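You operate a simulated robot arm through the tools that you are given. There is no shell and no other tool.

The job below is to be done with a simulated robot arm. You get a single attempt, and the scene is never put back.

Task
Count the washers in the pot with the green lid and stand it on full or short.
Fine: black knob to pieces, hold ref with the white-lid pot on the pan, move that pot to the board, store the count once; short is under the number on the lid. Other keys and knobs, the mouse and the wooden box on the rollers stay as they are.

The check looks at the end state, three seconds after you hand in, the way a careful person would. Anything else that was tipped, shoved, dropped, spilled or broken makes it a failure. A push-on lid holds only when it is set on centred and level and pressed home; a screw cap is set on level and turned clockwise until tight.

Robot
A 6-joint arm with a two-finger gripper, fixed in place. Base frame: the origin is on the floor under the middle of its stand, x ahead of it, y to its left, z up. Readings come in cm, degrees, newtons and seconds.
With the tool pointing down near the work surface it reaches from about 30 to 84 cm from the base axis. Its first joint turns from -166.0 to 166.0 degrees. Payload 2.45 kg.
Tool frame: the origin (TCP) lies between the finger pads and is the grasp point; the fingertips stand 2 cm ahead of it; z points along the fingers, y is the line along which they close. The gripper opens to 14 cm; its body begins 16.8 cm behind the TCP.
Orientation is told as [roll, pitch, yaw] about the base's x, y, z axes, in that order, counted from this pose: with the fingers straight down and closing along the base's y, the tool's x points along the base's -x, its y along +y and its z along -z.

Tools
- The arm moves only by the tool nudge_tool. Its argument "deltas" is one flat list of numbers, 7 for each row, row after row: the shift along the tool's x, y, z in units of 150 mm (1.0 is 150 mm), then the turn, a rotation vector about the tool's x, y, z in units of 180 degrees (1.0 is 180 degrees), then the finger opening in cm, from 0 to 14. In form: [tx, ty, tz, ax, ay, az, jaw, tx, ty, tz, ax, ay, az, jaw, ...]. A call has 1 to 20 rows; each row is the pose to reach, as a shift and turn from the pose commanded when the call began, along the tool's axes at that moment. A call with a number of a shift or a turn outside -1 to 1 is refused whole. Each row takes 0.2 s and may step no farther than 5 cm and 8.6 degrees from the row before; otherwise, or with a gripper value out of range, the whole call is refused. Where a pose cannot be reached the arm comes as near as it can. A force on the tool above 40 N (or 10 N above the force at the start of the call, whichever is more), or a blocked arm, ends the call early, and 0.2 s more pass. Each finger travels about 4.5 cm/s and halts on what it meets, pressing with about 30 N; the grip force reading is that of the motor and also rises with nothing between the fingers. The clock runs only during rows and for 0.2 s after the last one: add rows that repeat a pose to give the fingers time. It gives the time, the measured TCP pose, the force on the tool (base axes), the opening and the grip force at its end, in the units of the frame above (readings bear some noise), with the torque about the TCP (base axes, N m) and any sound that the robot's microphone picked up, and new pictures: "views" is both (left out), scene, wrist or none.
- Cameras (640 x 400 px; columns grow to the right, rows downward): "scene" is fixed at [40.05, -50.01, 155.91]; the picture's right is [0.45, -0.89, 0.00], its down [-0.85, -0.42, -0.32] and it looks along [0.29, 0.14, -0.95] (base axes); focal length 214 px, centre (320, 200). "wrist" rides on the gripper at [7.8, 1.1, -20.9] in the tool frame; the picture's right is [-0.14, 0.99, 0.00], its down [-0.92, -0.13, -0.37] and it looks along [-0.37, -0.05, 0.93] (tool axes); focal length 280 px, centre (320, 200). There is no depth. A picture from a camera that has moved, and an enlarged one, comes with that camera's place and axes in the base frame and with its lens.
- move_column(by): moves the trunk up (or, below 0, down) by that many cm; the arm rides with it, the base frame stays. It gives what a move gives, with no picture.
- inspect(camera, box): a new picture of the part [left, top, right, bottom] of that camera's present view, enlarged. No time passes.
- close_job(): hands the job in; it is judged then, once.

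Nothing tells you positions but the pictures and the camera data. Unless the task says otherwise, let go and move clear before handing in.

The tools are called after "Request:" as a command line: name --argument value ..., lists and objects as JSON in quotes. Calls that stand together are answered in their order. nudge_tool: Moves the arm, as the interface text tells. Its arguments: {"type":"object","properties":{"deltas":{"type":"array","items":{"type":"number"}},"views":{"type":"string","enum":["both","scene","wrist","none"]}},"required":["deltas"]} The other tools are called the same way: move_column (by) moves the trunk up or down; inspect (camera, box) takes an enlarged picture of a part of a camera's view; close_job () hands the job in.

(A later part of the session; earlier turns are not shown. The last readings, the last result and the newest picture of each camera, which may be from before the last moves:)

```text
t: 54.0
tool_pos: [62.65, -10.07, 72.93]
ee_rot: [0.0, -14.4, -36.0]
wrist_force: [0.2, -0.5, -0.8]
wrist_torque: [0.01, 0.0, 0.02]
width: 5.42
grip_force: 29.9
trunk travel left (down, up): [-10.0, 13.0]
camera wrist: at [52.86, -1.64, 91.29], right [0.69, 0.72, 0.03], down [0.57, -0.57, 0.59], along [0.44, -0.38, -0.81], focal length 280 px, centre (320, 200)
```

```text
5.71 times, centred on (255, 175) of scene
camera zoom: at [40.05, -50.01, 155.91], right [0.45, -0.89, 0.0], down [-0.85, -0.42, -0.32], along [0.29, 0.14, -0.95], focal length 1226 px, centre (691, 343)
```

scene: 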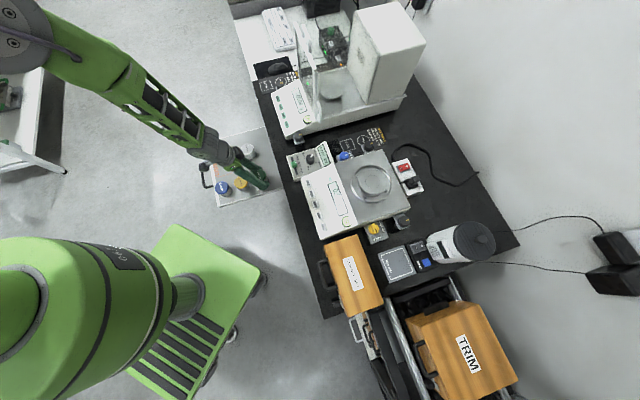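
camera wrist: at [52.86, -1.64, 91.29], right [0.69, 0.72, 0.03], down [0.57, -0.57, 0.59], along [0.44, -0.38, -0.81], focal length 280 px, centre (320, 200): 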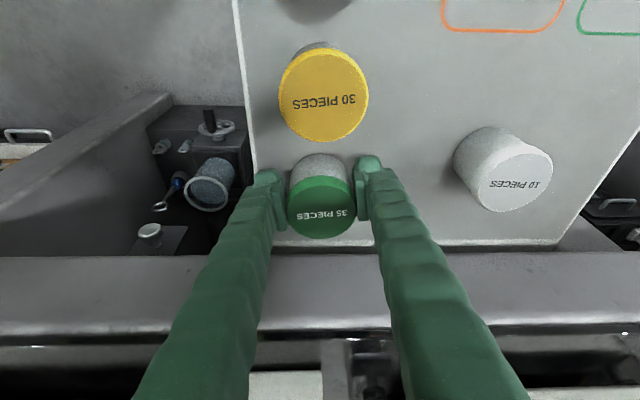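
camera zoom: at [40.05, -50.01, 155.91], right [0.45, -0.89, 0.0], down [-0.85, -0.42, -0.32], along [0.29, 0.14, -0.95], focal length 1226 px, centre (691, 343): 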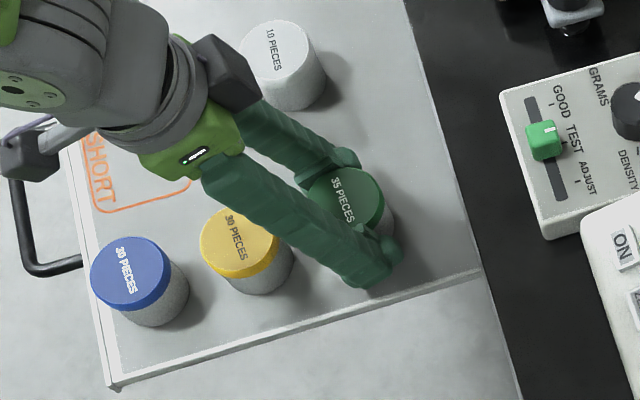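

Body and lid rose together. I'll lift clear and carry it toward the pan.

Request:
nudge_tool --deltas '[-0.0387, 0, -0.1507, 0, 0, 0, 4.8, -0.1031, 0, -0.4018, 0, 0, 0, 4.8, -0.1676, 0, -0.6529, 0, 0, 0, 4.8, -0.2321, 0, -0.904, 0, 0, 0, 4.8]' --views "none"

Request:
nudge_tool --deltas '[-0.058, 0, -0.226, 0, 0, 0, 4.8, -0.116, 0, -0.452, 0, 0, 0, 4.8, -0.174, 0, -0.678, 0, 0, 0, 4.8, -0.232, 0, -0.904, 0, 0, 0, 4.8]' --views "wrist"

Request:
nudge_tool --deltas '[-0.18, -0.158, 0.046, 0, 0, 0, 4.8, -0.36, -0.315, 0.093, 0, 0, 0, 4.8, -0.54, -0.473, 0.139, 0, 0, 0, 4.8, -0.72, -0.63, 0.185, 0, 0, 0, 4.8]' --views "none"

Request:
nudge_tool --deltas '[-0.18, -0.158, 0.046, 0, 0, 0, 4.8, -0.36, -0.315, 0.093, 0, 0, 0, 4.8, -0.54, -0.473, 0.139, 0, 0, 0, 4.8, -0.72, -0.63, 0.185, 0, 0, 0, 4.8]' --views "both"

```text
t: 55.0
tool_pos: [62.45, -10.03, 86.96]
ee_rot: [0.1, -14.4, -36.0]
wrist_force: [0.4, 0.2, -1.1]
wrist_torque: [0.03, -0.03, -0.01]
width: 5.42
grip_force: 29.6
trunk travel left (down, up): [-10.0, 13.0]
```

```text
t: 56.0
tool_pos: [62.42, -10.08, 101.03]
ee_rot: [0.1, -14.5, -35.9]
wrist_force: [-0.8, 0.4, -0.2]
wrist_torque: [0.01, -0.01, 0.02]
width: 5.44
grip_force: 30.0
trunk travel left (down, up): [-10.0, 13.0]
camera wrist: at [52.61, -1.59, 119.37], right [0.69, 0.72, 0.04], down [0.57, -0.57, 0.59], along [0.44, -0.38, -0.81], focal length 280 px, centre (320, 200)
```

wrist: 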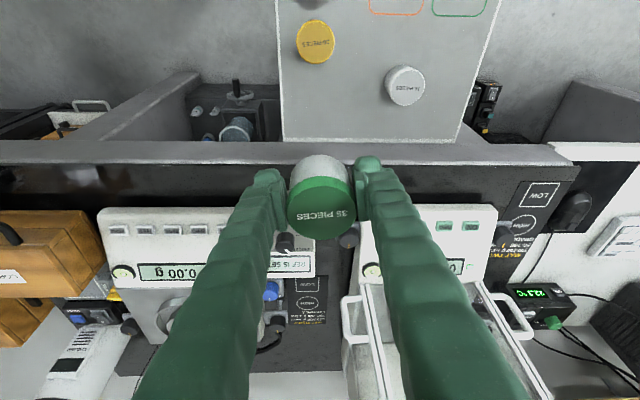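

```text
t: 57.0
tool_pos: [66.06, -24.42, 100.88]
ee_rot: [0.0, -14.3, -35.9]
wrist_force: [0.2, 1.1, -1.0]
wrist_torque: [0.08, 0.01, -0.03]
width: 5.46
grip_force: 29.7
trunk travel left (down, up): [-10.0, 13.0]
```

```text
t: 58.0
tool_pos: [69.44, -38.51, 100.9]
ee_rot: [0.0, -14.3, -36.0]
wrist_force: [-0.1, 0.3, -0.9]
wrist_torque: [0.04, 0.04, -0.01]
width: 5.47
grip_force: 29.7
trunk travel left (down, up): [-10.0, 13.0]
camera wrist: at [59.68, -30.07, 119.22], right [0.69, 0.72, 0.03], down [0.57, -0.57, 0.58], along [0.44, -0.38, -0.81], focal length 280 px, centre (320, 200)
```

scene: 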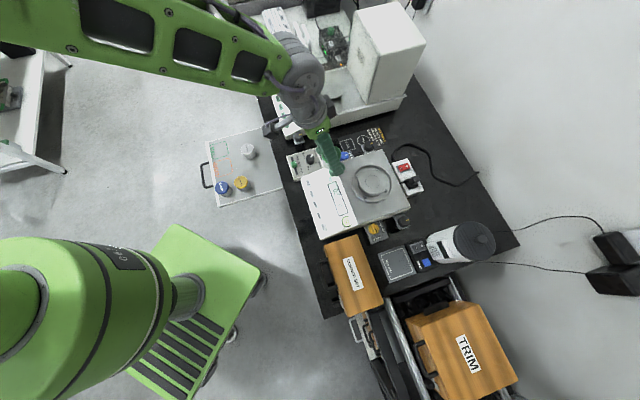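
wrist: 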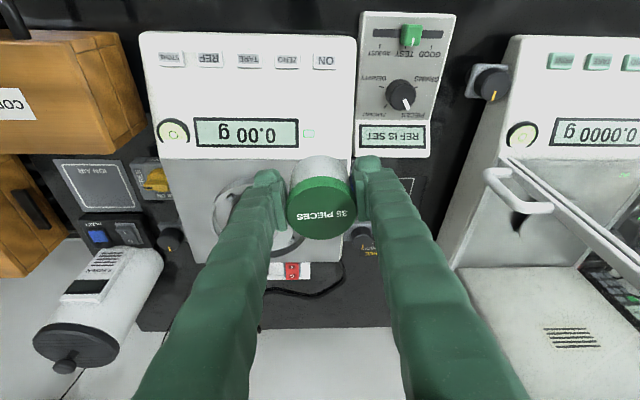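

One more leg brings the pot over the pan.

Request:
nudge_tool --deltas '[-0.18, -0.156, 0.046, 0, 0, 0, 4.8, -0.361, -0.312, 0.093, 0, 0, 0, 4.8, -0.542, -0.467, 0.139, 0, 0, 0, 4.8, -0.7226, -0.623, 0.1855, 0, 0, 0, 4.8]' --views "both"

Request:
inspect --camera "wrist" --box '[220, 60, 420, 250]'

Request:
inspect --camera "scene" --box '[320, 120, 430, 220]'

```text
t: 59.0
tool_pos: [73.31, -52.55, 100.98]
ee_rot: [0.1, -14.4, -36.0]
wrist_force: [0.1, -1.1, -1.4]
wrist_torque: [0.05, 0.01, 0.02]
width: 5.45
grip_force: 29.8
trunk travel left (down, up): [-10.0, 13.0]
camera wrist: at [63.49, -44.16, 119.26], right [0.69, 0.72, 0.04], down [0.57, -0.57, 0.59], along [0.44, -0.38, -0.81], focal length 280 px, centre (320, 200)
```

scene: 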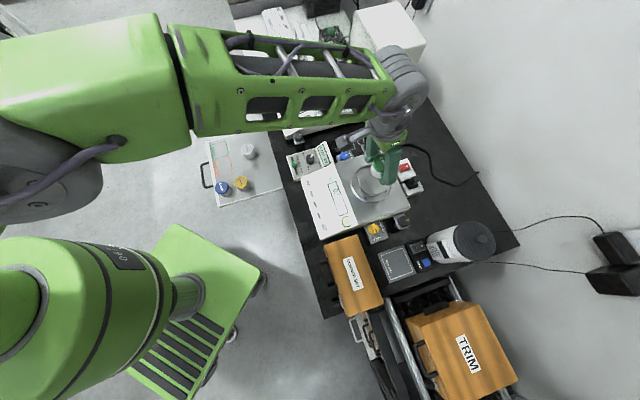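
wrist: 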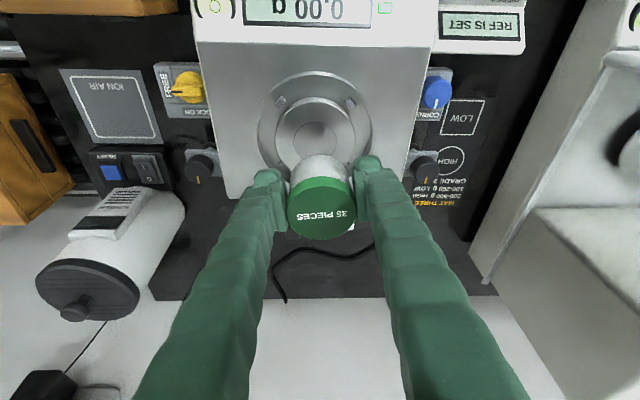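

```text
2.11 times, centred on (320, 155) of wrist
camera zoom: at [63.49, -44.16, 119.26], right [0.69, 0.72, 0.04], down [0.57, -0.57, 0.59], along [0.44, -0.38, -0.81], focal length 590 px, centre (320, 295)
```

zoom: 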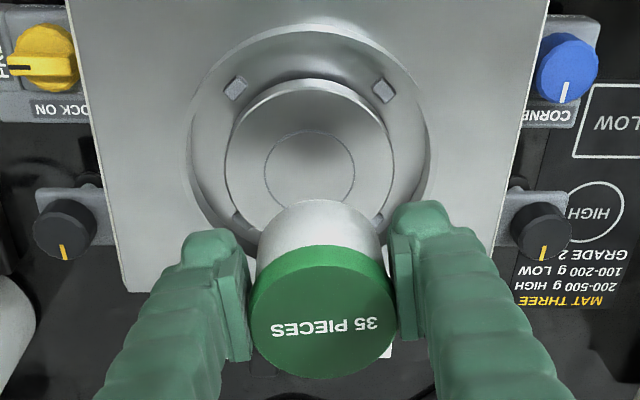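

```text
4.00 times, centred on (375, 170) of scene
camera zoom: at [40.05, -50.01, 155.91], right [0.45, -0.89, 0.0], down [-0.85, -0.42, -0.32], along [0.29, 0.14, -0.95], focal length 858 px, centre (100, 320)
```

zoom: 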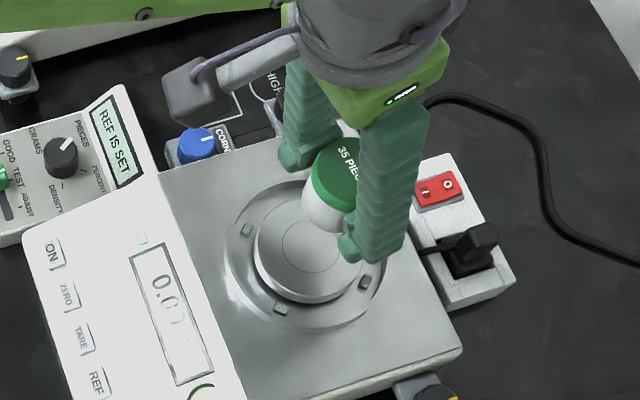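

The pot is over the empty pan (0.00 g, "REF IS SET"). I'll lower to just above the pan and then step down softly.

Request:
nudge_tool --deltas '[0.045, -0.007, 0.16, 0, 0, 0, 4.8, 0.08, -0.01, 0.3, 0, 0, 0, 4.8, 0.1175, -0.01, 0.4391, 0, 0, 0, 4.8]' --views "none"

Request:
nudge_tool --deltas '[0.0033, 0, 0.0129, 0, 0, 0, 4.8]' --views "none"

Request:
nudge_tool --deltas '[0.0033, 0, 0.0129, 0, 0, 0, 4.8]' --views "wrist"

Request:
inspect --camera "wrist" --box '[220, 0, 420, 250]'

```text
t: 59.8
tool_pos: [73.04, -52.61, 94.27]
ee_rot: [0.0, -14.3, -36.0]
wrist_force: [-0.2, -0.5, -1.5]
wrist_torque: [0.01, 0.05, 0.03]
width: 5.42
grip_force: 30.5
trunk travel left (down, up): [-10.0, 13.0]
```

```text
t: 60.2
tool_pos: [72.89, -52.58, 93.93]
ee_rot: [0.0, -14.5, -36.1]
wrist_force: [0.0, -0.2, -1.1]
wrist_torque: [-0.06, 0.02, 0.0]
width: 5.45
grip_force: 30.5
trunk travel left (down, up): [-10.0, 13.0]
```

```text
t: 60.6
tool_pos: [73.06, -52.75, 93.74]
ee_rot: [0.0, -14.5, -36.0]
wrist_force: [-0.3, -0.5, -1.0]
wrist_torque: [-0.01, -0.02, 0.02]
width: 5.42
grip_force: 29.8
trunk travel left (down, up): [-10.0, 13.0]
camera wrist: at [63.17, -44.25, 112.07], right [0.69, 0.72, 0.03], down [0.57, -0.57, 0.59], along [0.44, -0.38, -0.81], focal length 280 px, centre (320, 200)
```

wrist: 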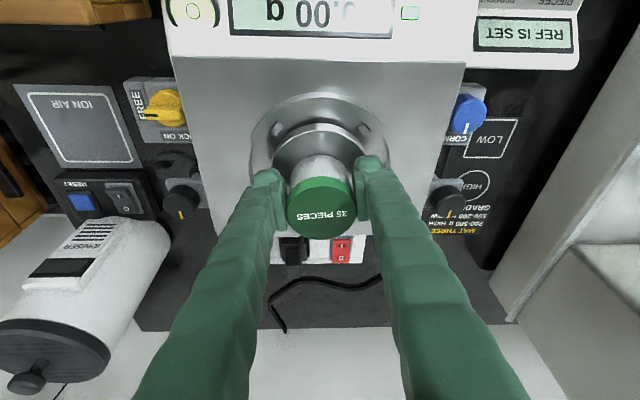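

```text
1.60 times, centred on (320, 125) of wrist
camera zoom: at [63.17, -44.25, 112.07], right [0.69, 0.72, 0.03], down [0.57, -0.57, 0.59], along [0.44, -0.38, -0.81], focal length 449 px, centre (320, 320)
```

zoom: 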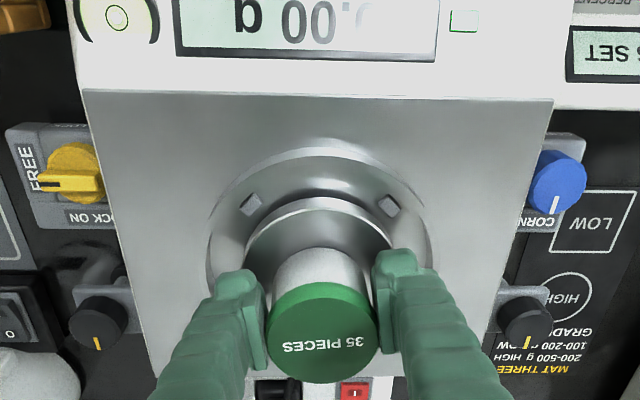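

Still 0.00 g, so no contact yet. I'll use 1 mm steps from here.

Request:
nudge_tool --deltas '[0.0017, 0, 0.0065, 0, 0, 0, 4.8]' --views "none"

Request:
nudge_tool --deltas '[0.0017, 0, 0.0065, 0, 0, 0, 4.8]' --views "wrist"

```text
t: 61.0
tool_pos: [73.19, -52.73, 93.65]
ee_rot: [0.0, -14.3, -36.0]
wrist_force: [0.0, 0.0, -0.7]
wrist_torque: [0.02, -0.01, -0.01]
width: 5.4
grip_force: 29.8
trunk travel left (down, up): [-10.0, 13.0]
```

```text
t: 61.4
tool_pos: [72.98, -52.45, 93.46]
ee_rot: [-0.1, -14.4, -36.0]
wrist_force: [-0.9, -0.9, 2.0]
wrist_torque: [0.02, -0.03, 0.02]
width: 5.44
grip_force: 30.4
trunk travel left (down, up): [-10.0, 13.0]
camera wrist: at [63.19, -44.23, 111.91], right [0.69, 0.72, 0.03], down [0.57, -0.57, 0.59], along [0.44, -0.38, -0.81], focal length 280 px, centre (320, 200)
```

wrist: 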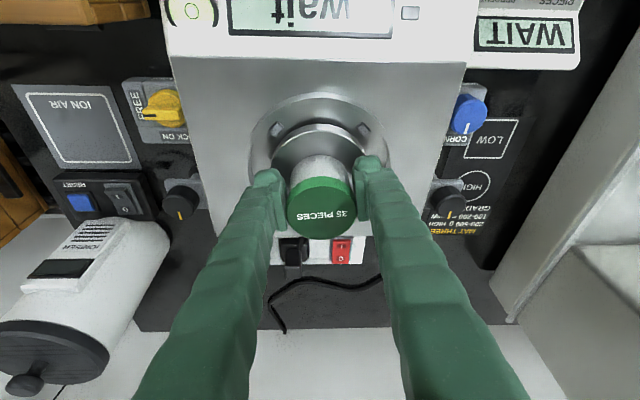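

The pan took contact ("wait", about 2 N). I'll open and rise straight up.

Request:
nudge_tool --deltas '[0, 0, 0, 0, 0, 0, 6, 0, 0, 0, 0, 0, 0, 7, 0, 0, 0, 0, 0, 0, 8, 0, 0, 0, 0, 0, 0, 8.5, -0.0332, 0, -0.129, 0, 0, 0, 8.5, -0.0995, 0, -0.387, 0, 0, 0, 8.5, -0.149, 0, -0.581, 0, 0, 0, 8.5, -0.199, 0, -0.775, 0, 0, 0, 8.5]' --views "both"

Request:
inspect --camera "wrist" --box '[220, 0, 540, 200]'

Request:
inspect --camera "scene" --box '[280, 120, 420, 240]'

```text
t: 63.2
tool_pos: [73.09, -52.57, 105.5]
ee_rot: [0.0, -14.5, -36.1]
wrist_force: [0.0, -0.5, -0.7]
wrist_torque: [0.01, -0.02, 0.01]
width: 8.49
grip_force: 0.2
trunk travel left (down, up): [-10.0, 13.0]
camera wrist: at [63.29, -44.12, 123.81], right [0.69, 0.72, 0.03], down [0.57, -0.57, 0.59], along [0.44, -0.38, -0.81], focal length 280 px, centre (320, 200)
```

scene: 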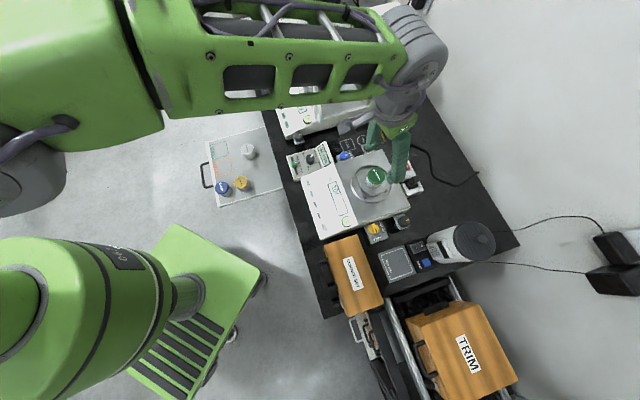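
wrist: 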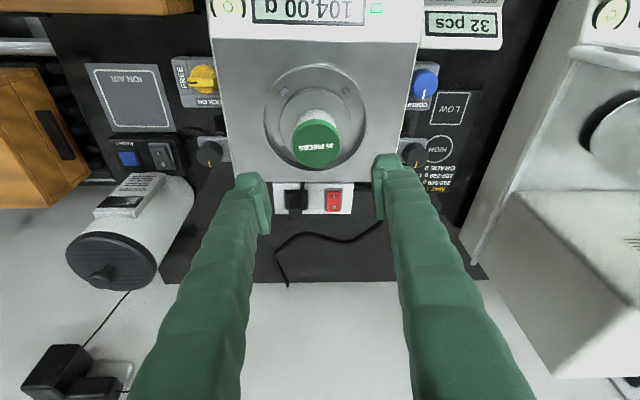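

```text
2.00 times, centred on (380, 100) of wrist
camera zoom: at [63.29, -44.12, 123.81], right [0.69, 0.72, 0.03], down [0.57, -0.57, 0.59], along [0.44, -0.38, -0.81], focal length 561 px, centre (200, 400)
```

zoom: 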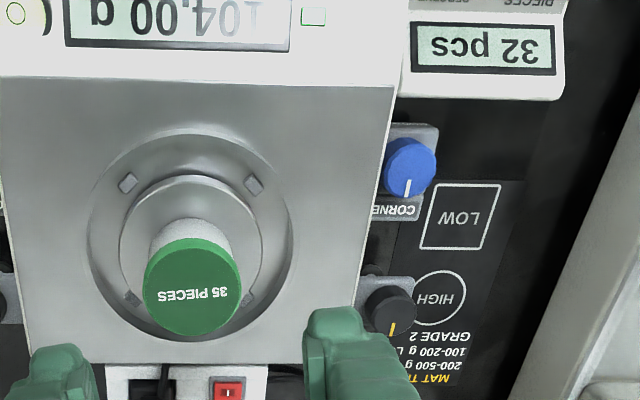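

```text
3.33 times, centred on (350, 180) of scene
camera zoom: at [40.05, -50.01, 155.91], right [0.45, -0.89, 0.0], down [-0.85, -0.42, -0.32], along [0.29, 0.14, -0.95], focal length 715 px, centre (220, 267)
```

zoom: 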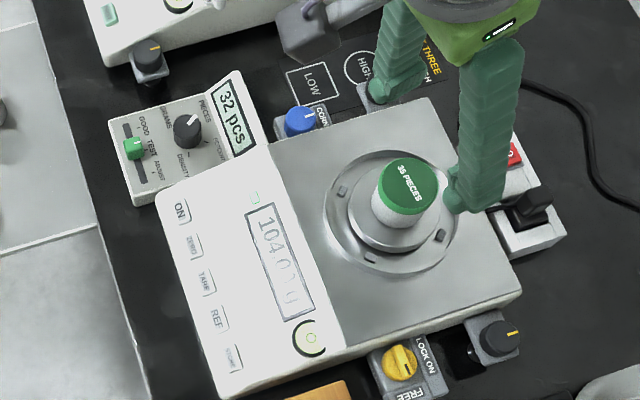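

The remote display reads "32 pcs" (104.00 g, stable), which is under 35, so this pot is short. Next I'll move back over the keys, closing the fingers, and press STORE once.

Request:
nudge_tool --deltas '[0.247, -0.06, -0.132, 0, 0.027, 0, 8.5, 0.494, -0.12, -0.265, 0, 0.053, 0, 8.5, 0.741, -0.181, -0.397, 0, 0.08, 0, 8.5]' --views "none"

Request:
nudge_tool --deltas '[0.0626, -0.0156, 0, 0, 0, -0.045, 6, 0.1252, -0.0312, 0, 0, 0, -0.09, 4, 0.1878, -0.0468, 0, 0, 0, -0.135, 2, 0.2504, -0.0624, 0, 0, 0, -0.18, 0, 0.313, -0.078, 0, 0, 0, -0.225, 0, 0.3756, -0.0936, 0, 0, 0, -0.27, 0, 0.4382, -0.1092, 0, 0, 0, -0.315, 0, 0.5008, -0.1248, 0, 0, 0, -0.36, 0, 0.5634, -0.1404, 0, 0, 0, -0.405, 0, 0.626, -0.156, 0, 0, 0, -0.45, 0]' --views "both"

Request:
inspect --camera "wrist" --box '[200, 40, 440, 220]'

Request:
inspect --camera "scene" --box '[280, 120, 420, 260]'

```text
t: 64.0
tool_pos: [61.58, -47.65, 108.41]
ee_rot: [0.1, 0.1, -36.0]
wrist_force: [0.2, -0.4, 0.6]
wrist_torque: [0.03, 0.0, -0.03]
width: 8.53
grip_force: 0.0
trunk travel left (down, up): [-10.0, 13.0]
```

```text
t: 66.2
tool_pos: [52.57, -44.11, 108.56]
ee_rot: [-0.1, 0.0, 45.2]
wrist_force: [-0.3, -0.3, 0.0]
wrist_torque: [0.0, -0.01, -0.02]
width: 0.0
grip_force: 29.2
trunk travel left (down, up): [-10.0, 13.0]
camera wrist: at [46.08, -48.78, 129.47], right [-0.61, 0.8, 0.0], down [0.74, 0.56, 0.37], along [0.29, 0.22, -0.93], focal length 280 px, centre (320, 200)
```

scene: 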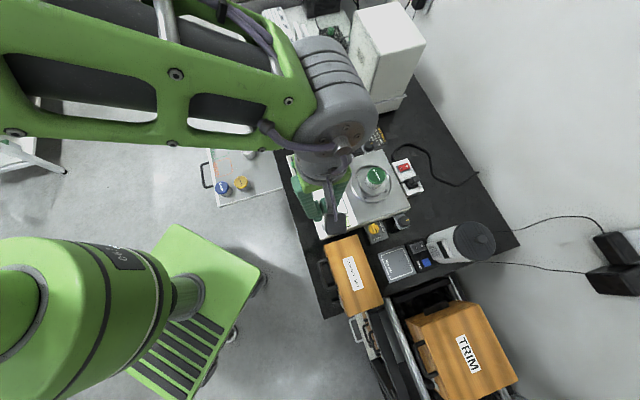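
wrist: 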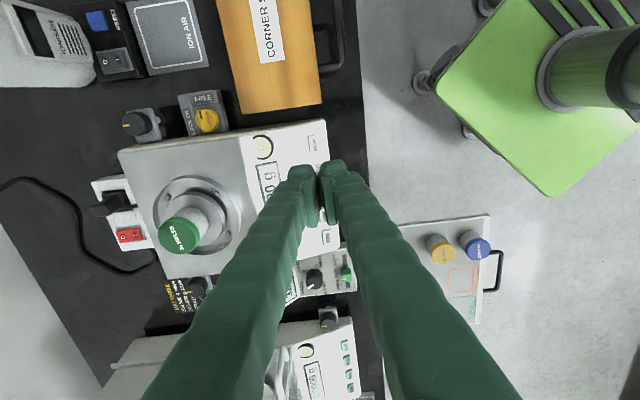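

```text
2.22 times, centred on (320, 130) of wrist
camera zoom: at [46.08, -48.78, 129.47], right [-0.61, 0.8, 0.0], down [0.74, 0.56, 0.37], along [0.29, 0.22, -0.93], focal length 623 px, centre (320, 356)
```

zoom: 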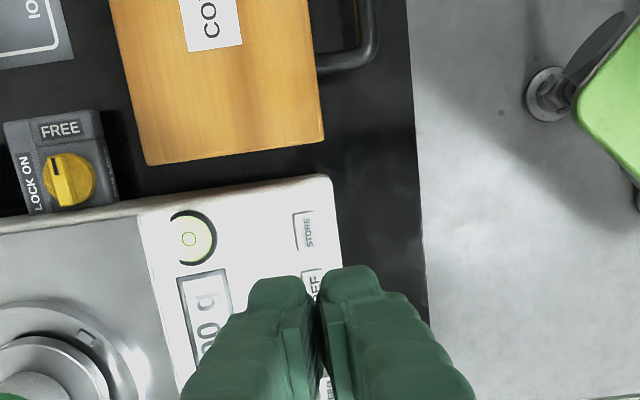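

```text
2.86 times, centred on (350, 190) of scene
camera zoom: at [40.05, -50.01, 155.91], right [0.45, -0.89, 0.0], down [-0.85, -0.42, -0.32], along [0.29, 0.14, -0.95], focal length 613 px, centre (234, 229)
```

zoom: 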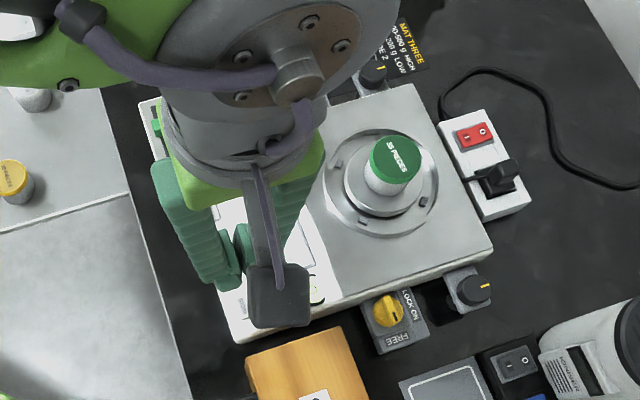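

I'm above STORE, which I place at about (53.1, -44.6), matching the REF-to-STORE pitch from the successful REF press. I'll tilt as before and descend.

Request:
nudge_tool --deltas '[0, 0, 0.3, 0, 0, 0, 0, 0, 0, 0.6, 0, 0, 0, 0, 0, 0, 0.85, -0.0417, 0, 0, 0, 0, 0, 0.9667, -0.0833, 0, 0, 0]' --views "none"

Request:
nudge_tool --deltas '[0, -0.0345, 0.1288, 0, 0, 0, 0, 0, -0.069, 0.2576, 0, 0, 0, 0, 0, -0.1, 0.3735, 0, 0, 0, 0]' --views "both"

Request:
inspect --camera "wrist" --box '[220, 80, 420, 220]'

Request:
inspect --camera "scene" --box '[290, 170, 370, 250]'

```text
t: 67.2
tool_pos: [52.54, -44.26, 93.96]
ee_rot: [15.1, 0.0, 45.1]
wrist_force: [0.3, 0.9, -0.5]
wrist_torque: [0.02, -0.01, -0.02]
width: 0.0
grip_force: 29.2
trunk travel left (down, up): [-10.0, 13.0]
```

```text
t: 68.0
tool_pos: [52.45, -44.01, 88.37]
ee_rot: [15.0, 0.0, 45.1]
wrist_force: [-0.2, 0.0, 0.3]
wrist_torque: [-0.04, 0.01, 0.01]
width: 0.0
grip_force: 29.6
trunk travel left (down, up): [-10.0, 13.0]
camera wrist: at [49.94, -52.6, 108.88], right [-0.58, 0.77, 0.26], down [0.81, 0.5, 0.32], along [0.12, 0.39, -0.91], focal length 280 px, centre (320, 200)
```

scene: 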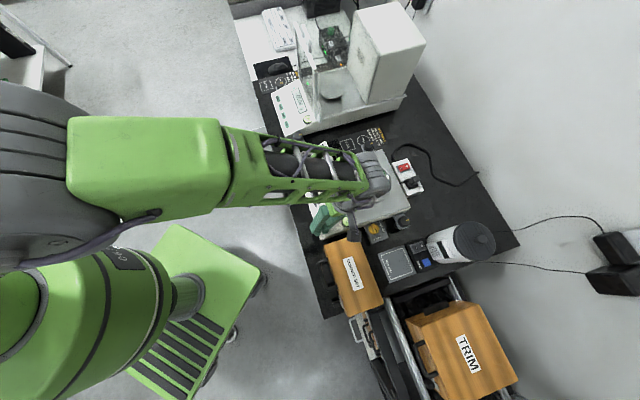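
wrist: 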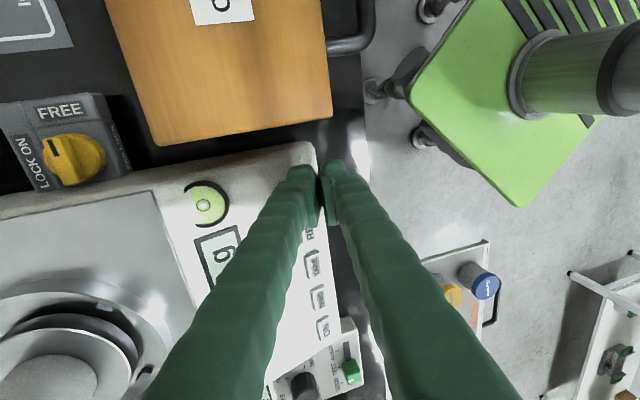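

```text
2.86 times, centred on (320, 150) of wrist
camera zoom: at [49.94, -52.6, 108.88], right [-0.58, 0.77, 0.26], down [0.81, 0.5, 0.32], along [0.12, 0.39, -0.91], focal length 801 px, centre (320, 343)
```

zoom: 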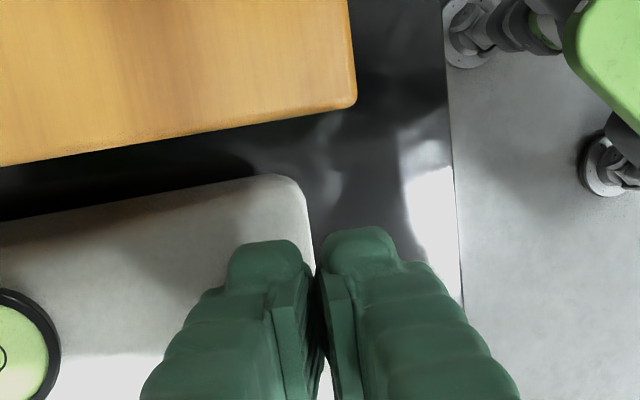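

```text
5.00 times, centred on (330, 210) of scene
camera zoom: at [40.05, -50.01, 155.91], right [0.45, -0.89, 0.0], down [-0.85, -0.42, -0.32], along [0.29, 0.14, -0.95], focal length 1072 px, centre (270, 150)
```

zoom: 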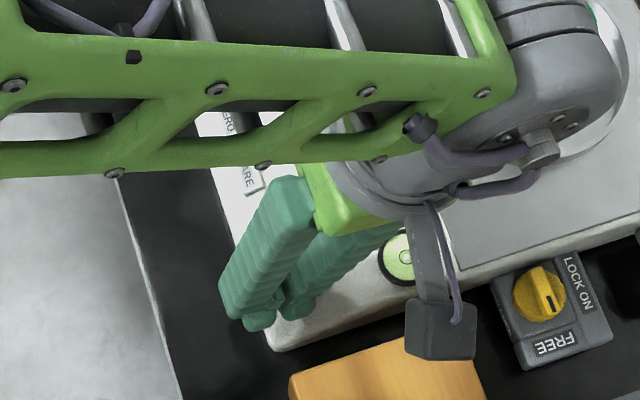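

The leading fingertip is over STORE and clear of REF and the wooden box. I'll make one short press and lift again.

Request:
nudge_tool --deltas '[0, -0.0086, 0.0322, 0, 0, 0, 0, 0, -0.0155, 0.058, 0, 0, 0, 0, 0, -0.0207, 0.0773, 0, 0, 0, 0, 0, -0.0268, 0.0998, 0, 0, 0, 0, 0, -0.0138, 0.0515, 0, 0, 0, 0, 0, 0.0173, -0.0644, 0, 0, 0, 0]' --views "both"

```text
t: 69.4
tool_pos: [52.46, -44.01, 89.3]
ee_rot: [15.0, 0.0, 45.1]
wrist_force: [0.2, -1.2, -0.3]
wrist_torque: [-0.01, 0.02, -0.02]
width: 0.02
grip_force: 28.8
trunk travel left (down, up): [-10.0, 13.0]
heard: click
camera wrist: at [49.89, -52.66, 109.77], right [-0.58, 0.77, 0.26], down [0.81, 0.5, 0.32], along [0.12, 0.39, -0.91], focal length 280 px, centre (320, 200)
```

scene: 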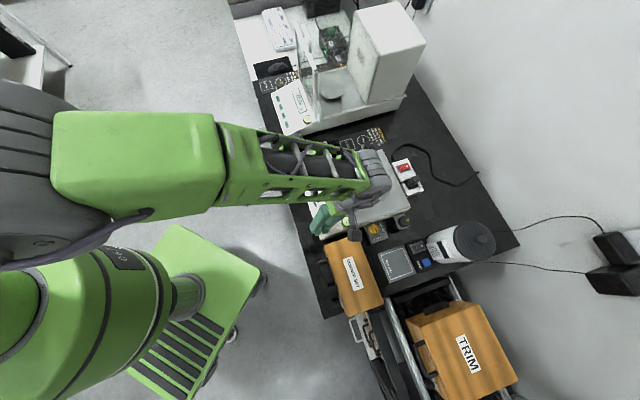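
wrist: 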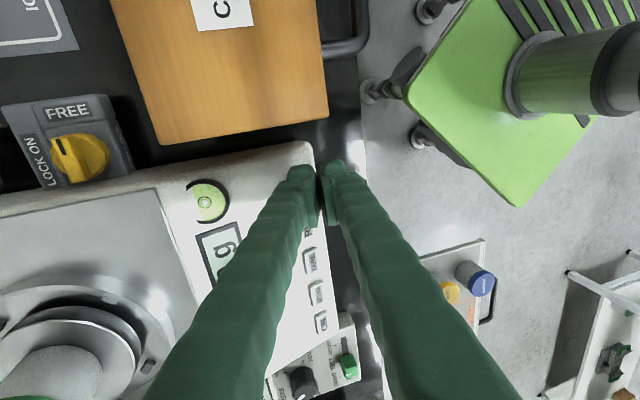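

One click was heard, so STORE has been pressed once. I'll rise, straighten and turn back to check the displays.

Request:
nudge_tool --deltas '[0, 0.0345, -0.1288, 0, 0, 0, 0, 0, 0.0863, -0.322, 0, 0, 0, 0, 0, 0.155, -0.58, 0.0417, 0, 0, 0, 0, 0.2245, -0.837, 0.0833, 0, 0, 0]' --views "none"

Request:
nudge_tool --deltas '[0, 0, -0.1, 0, 0, 0.045, 0, 0, 0, -0.2, 0, 0, 0.09, 0, 0, 0, -0.3, 0, 0, 0.135, 0, 0, 0, -0.42, 0, 0, 0.18, 2, 0, 0, -0.42, 0, 0, 0.225, 4, 0, 0, -0.42, 0, 0, 0.27, 6, 0, 0, -0.42, 0, 0, 0.315, 8, 0, 0, -0.42, 0, 0, 0.36, 9, 0, 0, -0.42, 0, 0, 0.405, 9, 0, 0, -0.42, 0, 0, 0.45, 9]' --views "both"

Request:
inspect --camera "wrist" --box '[200, 80, 520, 300]'

Request:
inspect --camera "scene" --box '[280, 120, 420, 240]'

```text
t: 70.4
tool_pos: [52.59, -43.96, 102.6]
ee_rot: [-0.2, 0.1, 45.1]
wrist_force: [0.2, -0.4, 0.0]
wrist_torque: [-0.06, -0.02, -0.01]
width: 0.0
grip_force: 29.1
trunk travel left (down, up): [-10.0, 13.0]
```

```text
t: 72.6
tool_pos: [52.48, -44.04, 108.54]
ee_rot: [0.0, 0.0, -36.1]
wrist_force: [0.2, -0.1, -0.3]
wrist_torque: [0.04, 0.0, -0.01]
width: 9.02
grip_force: 0.1
trunk travel left (down, up): [-10.0, 13.0]
camera wrist: at [46.68, -38.52, 129.44], right [0.69, 0.72, 0.0], down [0.67, -0.65, 0.37], along [0.27, -0.26, -0.93], focal length 280 px, centre (320, 200)
```

scene: 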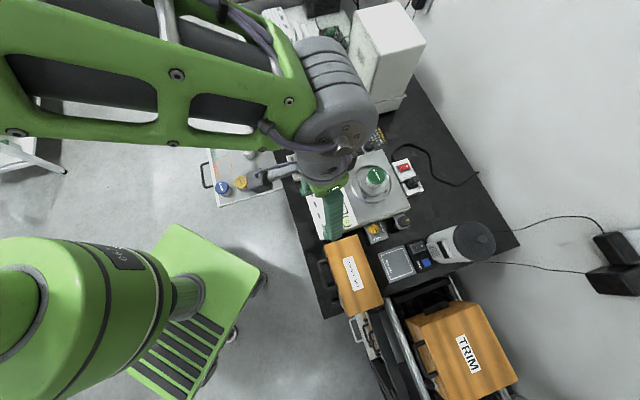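
wrist: 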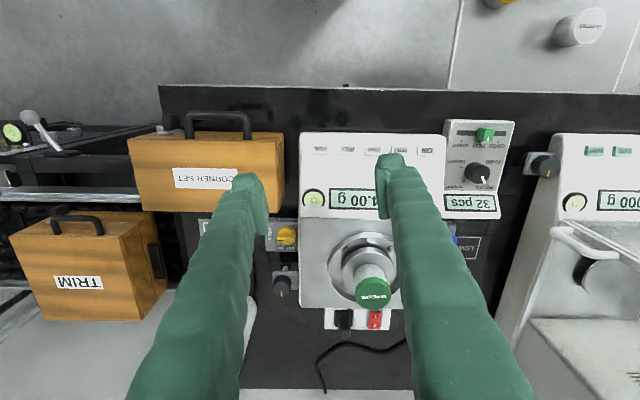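

```text
1.82 times, centred on (360, 190) of wrist
camera zoom: at [46.68, -38.52, 129.44], right [0.69, 0.72, 0.0], down [0.67, -0.65, 0.37], along [0.27, -0.26, -0.93], focal length 510 px, centre (247, 218)
```

zoom: 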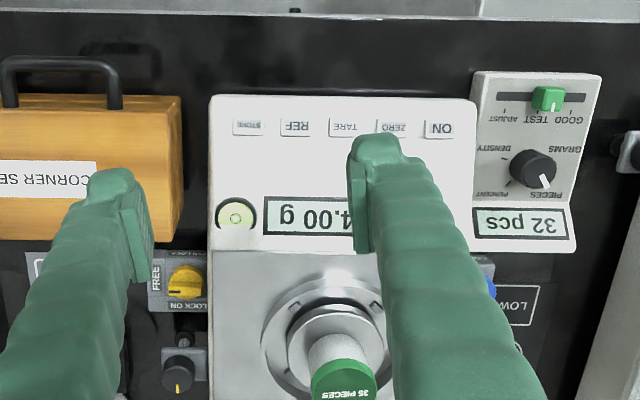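

```text
3.33 times, centred on (350, 180) of scene
camera zoom: at [40.05, -50.01, 155.91], right [0.45, -0.89, 0.0], down [-0.85, -0.42, -0.32], along [0.29, 0.14, -0.95], focal length 715 px, centre (220, 267)
```

zoom: 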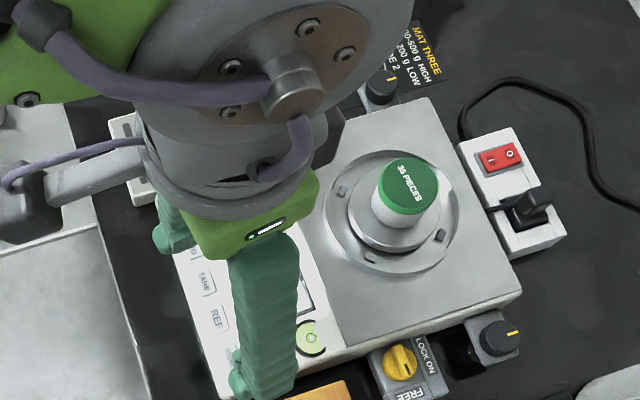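

The display still shows 32 pcs at 104 g with the pot standing centred. Now I'll return to the pot with the same outward tilt to pick it up.

Request:
nudge_tool --deltas '[-0.241, 0.0572, 0, 0, -0.027, 0, 9, -0.482, 0.1144, 0, 0, -0.053, 0, 9, -0.7233, 0.1716, 0, 0, -0.08, 0, 9]' --views "none"

Request:
nudge_tool --deltas '[-0.2335, 0.0572, 0.06, 0, 0, 0, 9, -0.467, 0.1144, 0.12, 0, 0, 0, 9, -0.7006, 0.1716, 0.18, 0, 0, 0, 9]' --views "both"

Request:
inspect --camera "wrist" --box '[220, 60, 420, 240]'

```text
t: 73.4
tool_pos: [62.76, -48.53, 108.55]
ee_rot: [0.0, -14.5, -36.0]
wrist_force: [0.6, -0.4, 0.2]
wrist_torque: [0.04, 0.04, 0.04]
width: 8.97
grip_force: 0.1
trunk travel left (down, up): [-10.0, 13.0]
```

```text
t: 74.2
tool_pos: [73.06, -52.52, 108.75]
ee_rot: [0.1, -14.3, -36.0]
wrist_force: [-0.8, 0.5, 0.1]
wrist_torque: [0.01, 0.04, 0.04]
width: 8.98
grip_force: 0.1
trunk travel left (down, up): [-10.0, 13.0]
camera wrist: at [63.32, -44.21, 126.98], right [0.69, 0.72, 0.04], down [0.57, -0.57, 0.59], along [0.44, -0.38, -0.81], focal length 280 px, centre (320, 200)
```

scene: 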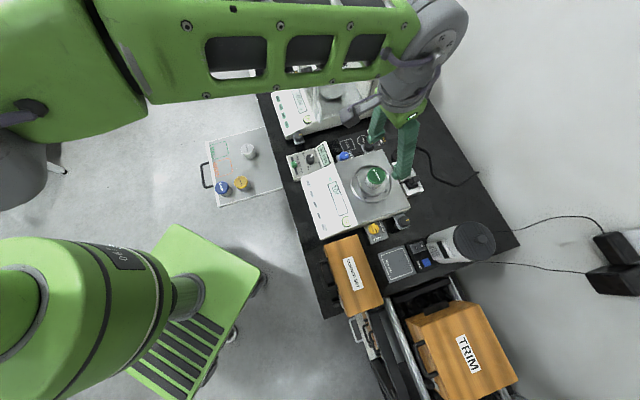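
wrist: 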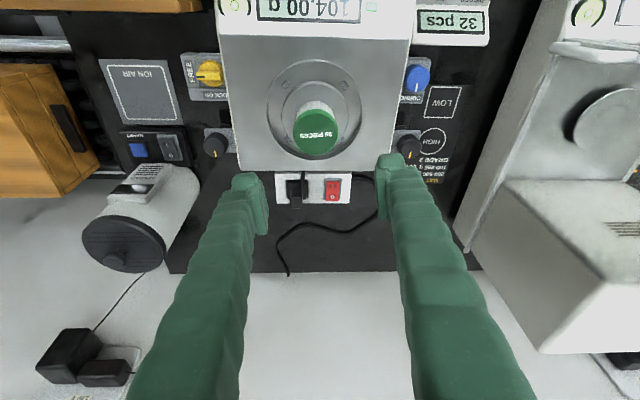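

```text
2.22 times, centred on (320, 150) of wrist
camera zoom: at [63.32, -44.21, 126.98], right [0.69, 0.72, 0.04], down [0.57, -0.57, 0.59], along [0.44, -0.38, -0.81], focal length 623 px, centre (320, 311)
```

zoom: 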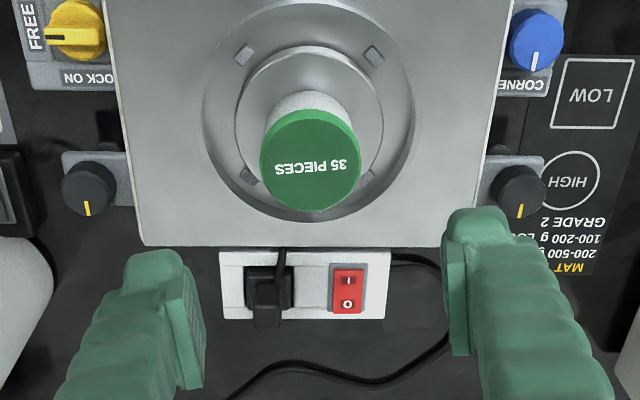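

Centred again over the green pot. Lowering to the same grip height as at release.

Request:
nudge_tool --deltas '[0.0796, 0, 0.31, 0, 0, 0, 8.5, 0.1592, 0, 0.62, 0, 0, 0, 8.5, 0.2155, 0, 0.8394, 0, 0, 0, 8.2, 0.2503, 0, 0.975, 0, 0, 0, 8.2]' --views "wrist"

Request:
inspect --camera "wrist" --box '[220, 80, 420, 250]'

```text
t: 75.2
tool_pos: [73.21, -52.55, 93.4]
ee_rot: [0.1, -14.4, -36.0]
wrist_force: [0.2, 0.0, -0.8]
wrist_torque: [0.02, 0.05, 0.01]
width: 8.16
grip_force: 0.1
trunk travel left (down, up): [-10.0, 13.0]
camera wrist: at [63.3, -44.13, 111.79], right [0.69, 0.72, 0.03], down [0.57, -0.57, 0.59], along [0.44, -0.38, -0.81], focal length 280 px, centre (320, 200)
```

wrist: 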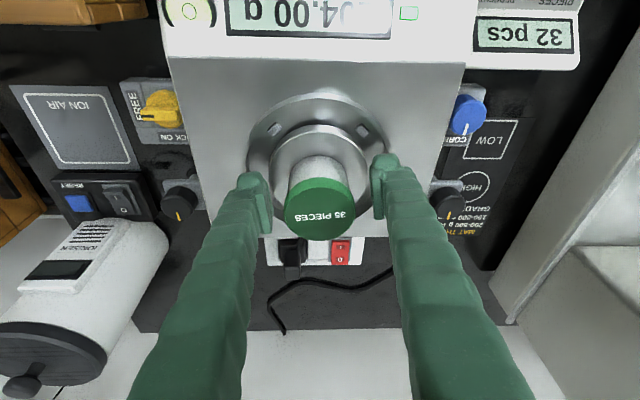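

```text
2.35 times, centred on (320, 165) of wrist
camera zoom: at [63.3, -44.13, 111.79], right [0.69, 0.72, 0.03], down [0.57, -0.57, 0.59], along [0.44, -0.38, -0.81], focal length 660 px, centre (320, 282)
```

zoom: 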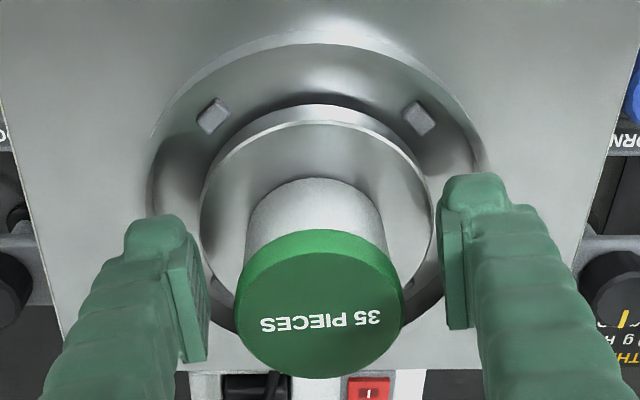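

Request:
nudge_tool --deltas '[-0.002, -0.008, -0.0075, 0, 0, 0, 7.5, -0.002, -0.008, -0.0075, 0, 0, 0, 6.5, -0.002, -0.008, -0.0075, 0, 0, 0, 5.5, -0.002, -0.008, -0.0075, 0, 0, 0, 4.8, -0.002, -0.008, -0.0075, 0, 0, 0, 4.8, -0.002, -0.008, -0.0075, 0, 0, 0, 4.8]' --views "wrist"

Request:
nudge_tool --deltas '[-0.0083, 0, -0.0323, 0, 0, 0, 4.8, -0.0166, 0, -0.0646, 0, 0, 0, 4.8, -0.0166, 0, -0.0646, 0, 0, 0, 4.8]' --views "wrist"

Request:
inspect --camera "wrist" --box '[220, 80, 420, 250]'

```text
t: 76.6
tool_pos: [72.99, -52.69, 93.54]
ee_rot: [-0.1, -14.5, -36.0]
wrist_force: [-0.4, -0.1, 0.1]
wrist_torque: [-0.02, 0.0, 0.01]
width: 5.41
grip_force: 29.8
trunk travel left (down, up): [-10.0, 13.0]
camera wrist: at [63.18, -44.21, 111.96], right [0.69, 0.72, 0.03], down [0.57, -0.57, 0.59], along [0.44, -0.38, -0.81], focal length 280 px, centre (320, 200)
```

wrist: 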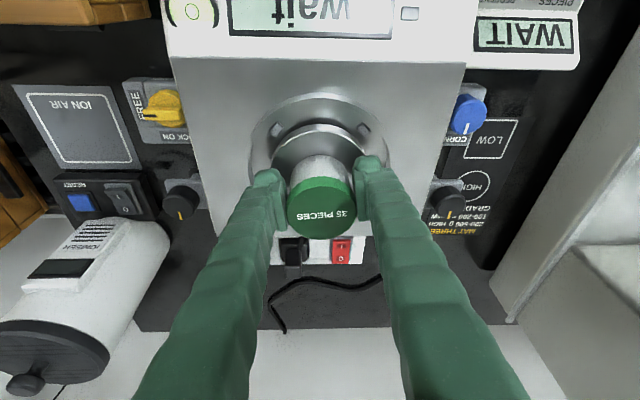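

```text
t: 77.4
tool_pos: [73.01, -52.7, 94.57]
ee_rot: [0.0, -14.4, -36.0]
wrist_force: [-0.4, 0.6, 0.3]
wrist_torque: [-0.03, -0.01, 0.0]
width: 5.44
grip_force: 29.8
trunk travel left (down, up): [-10.0, 13.0]
camera wrist: at [63.21, -44.22, 112.89], right [0.69, 0.72, 0.03], down [0.57, -0.57, 0.59], along [0.44, -0.38, -0.81], focal length 280 px, centre (320, 200)
```

wrist: 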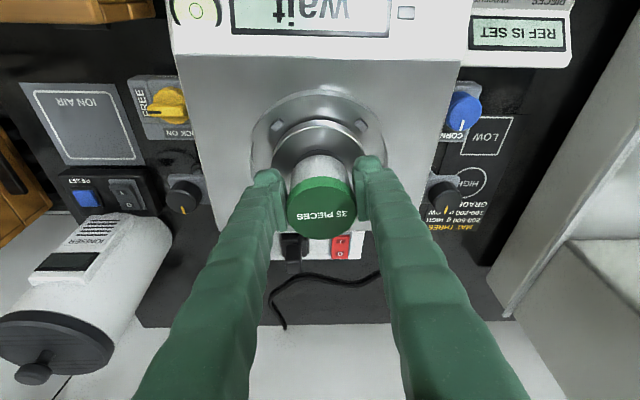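

```text
2.35 times, centred on (320, 165) of wrist
camera zoom: at [63.21, -44.22, 112.89], right [0.69, 0.72, 0.03], down [0.57, -0.57, 0.59], along [0.44, -0.38, -0.81], focal length 660 px, centre (320, 282)
```

zoom: 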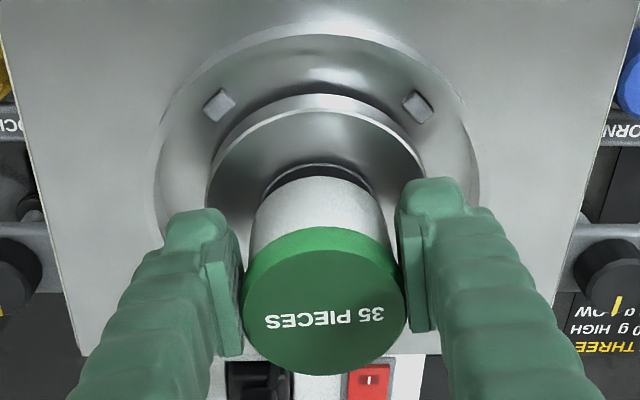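

The whole pot is off the pan. I'll lift it clear and carry it to the SHORT square, centred at about (60.3, 9.2).

Request:
nudge_tool --deltas '[-0.0477, 0, -0.1857, 0, 0, 0, 4.8, -0.0954, 0, -0.3713, 0, 0, 0, 4.8, -0.143, 0, -0.557, 0, 0, 0, 4.8, -0.1907, 0, -0.7426, 0, 0, 0, 4.8]' --views "none"

Request:
nudge_tool --deltas '[0.188, 0.1775, -0.048, 0, 0, 0, 4.8, 0.3765, 0.355, -0.0965, 0, 0, 0, 4.8, 0.565, 0.5325, -0.145, 0, 0, 0, 4.8, 0.753, 0.71, -0.193, 0, 0, 0, 4.8]' --views "none"

Request:
nudge_tool --deltas '[0.188, 0.1775, -0.048, 0, 0, 0, 4.8, 0.3765, 0.355, -0.0965, 0, 0, 0, 4.8, 0.565, 0.5325, -0.145, 0, 0, 0, 4.8, 0.753, 0.71, -0.193, 0, 0, 0, 4.8]' --views "wrist"

Request:
nudge_tool --deltas '[0.188, 0.1775, -0.048, 0, 0, 0, 4.8, 0.3765, 0.355, -0.0965, 0, 0, 0, 4.8, 0.565, 0.5325, -0.145, 0, 0, 0, 4.8, 0.753, 0.71, -0.193, 0, 0, 0, 4.8]' --views "none"

Request:
nudge_tool --deltas '[0.188, 0.1775, -0.048, 0, 0, 0, 4.8, 0.3765, 0.355, -0.0965, 0, 0, 0, 4.8, 0.565, 0.5325, -0.145, 0, 0, 0, 4.8, 0.753, 0.71, -0.193, 0, 0, 0, 4.8]' --views "both"

Request:
inspect --camera "wrist" --box '[120, 0, 440, 240]'

Request:
inspect --camera "scene" --box '[190, 100, 310, 215]'

```text
t: 78.4
tool_pos: [73.23, -52.53, 106.27]
ee_rot: [0.0, -14.4, -36.0]
wrist_force: [-1.0, -0.7, -0.6]
wrist_torque: [0.01, 0.0, -0.02]
width: 5.41
grip_force: 29.7
trunk travel left (down, up): [-10.0, 13.0]
```

```text
t: 79.4
tool_pos: [69.7, -37.31, 106.12]
ee_rot: [0.0, -14.4, -36.1]
wrist_force: [0.1, 0.1, -0.4]
wrist_torque: [-0.04, 0.02, 0.01]
width: 5.4
grip_force: 30.0
trunk travel left (down, up): [-10.0, 13.0]
```

```text
t: 80.4
tool_pos: [66.65, -21.5, 106.27]
ee_rot: [0.1, -14.4, -36.0]
wrist_force: [-0.3, 0.5, -1.2]
wrist_torque: [-0.05, 0.0, -0.04]
width: 5.43
grip_force: 29.5
trunk travel left (down, up): [-10.0, 13.0]
camera wrist: at [56.87, -13.11, 124.56], right [0.69, 0.72, 0.03], down [0.57, -0.57, 0.59], along [0.44, -0.38, -0.81], focal length 280 px, centre (320, 200)
```

wrist: 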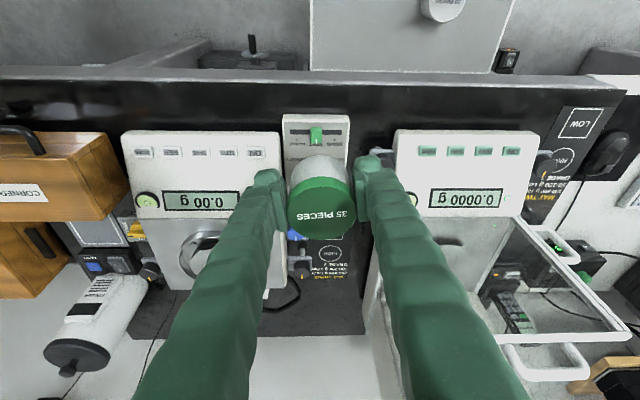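

```text
t: 81.4
tool_pos: [63.38, -6.22, 106.32]
ee_rot: [0.1, -14.4, -36.1]
wrist_force: [0.1, 0.5, -1.4]
wrist_torque: [-0.06, -0.01, -0.02]
width: 5.4
grip_force: 30.2
trunk travel left (down, up): [-10.0, 13.0]
```

```text
t: 82.4
tool_pos: [60.19, 9.08, 106.13]
ee_rot: [0.0, -14.3, -36.0]
wrist_force: [-0.7, 0.7, -1.4]
wrist_torque: [-0.07, -0.03, -0.01]
width: 5.37
grip_force: 30.0
trunk travel left (down, up): [-10.0, 13.0]
camera wrist: at [50.43, 17.6, 124.41], right [0.69, 0.72, 0.03], down [0.57, -0.57, 0.59], along [0.44, -0.38, -0.81], focal length 280 px, centre (320, 200)
```

scene: 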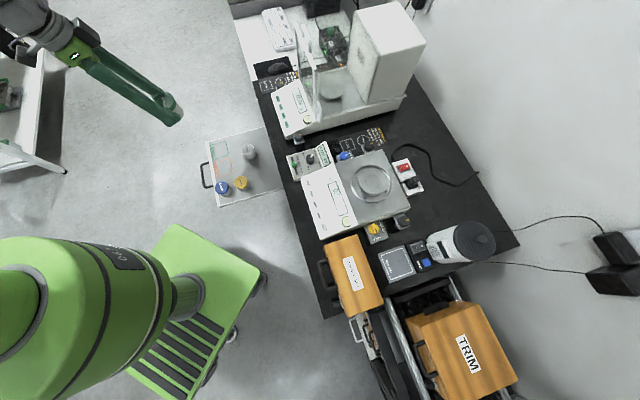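
wrist: 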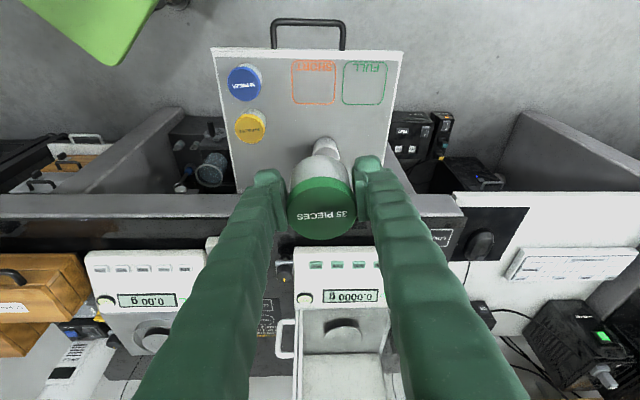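

```text
1.67 times, centred on (280, 120) of wrist
camera zoom: at [50.43, 17.6, 124.41], right [0.69, 0.72, 0.03], down [0.57, -0.57, 0.59], along [0.44, -0.38, -0.81], focal length 467 px, centre (387, 333)
```

zoom: 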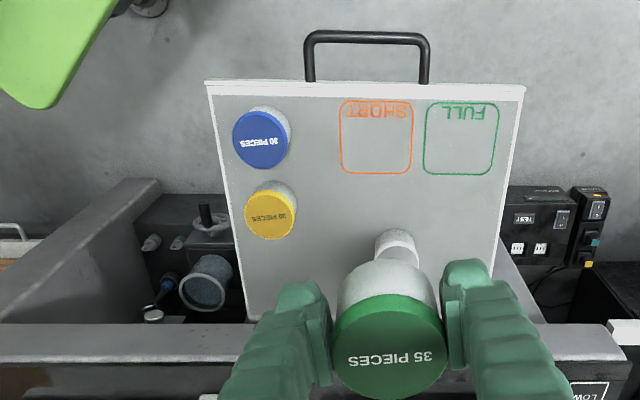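

```text
3.48 times, centred on (250, 158) of scene
camera zoom: at [40.05, -50.01, 155.91], right [0.45, -0.89, 0.0], down [-0.85, -0.42, -0.32], along [0.29, 0.14, -0.95], focal length 746 px, centre (564, 348)
```

zoom: 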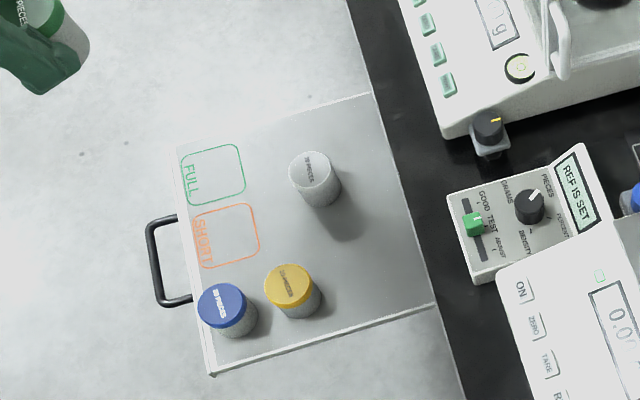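

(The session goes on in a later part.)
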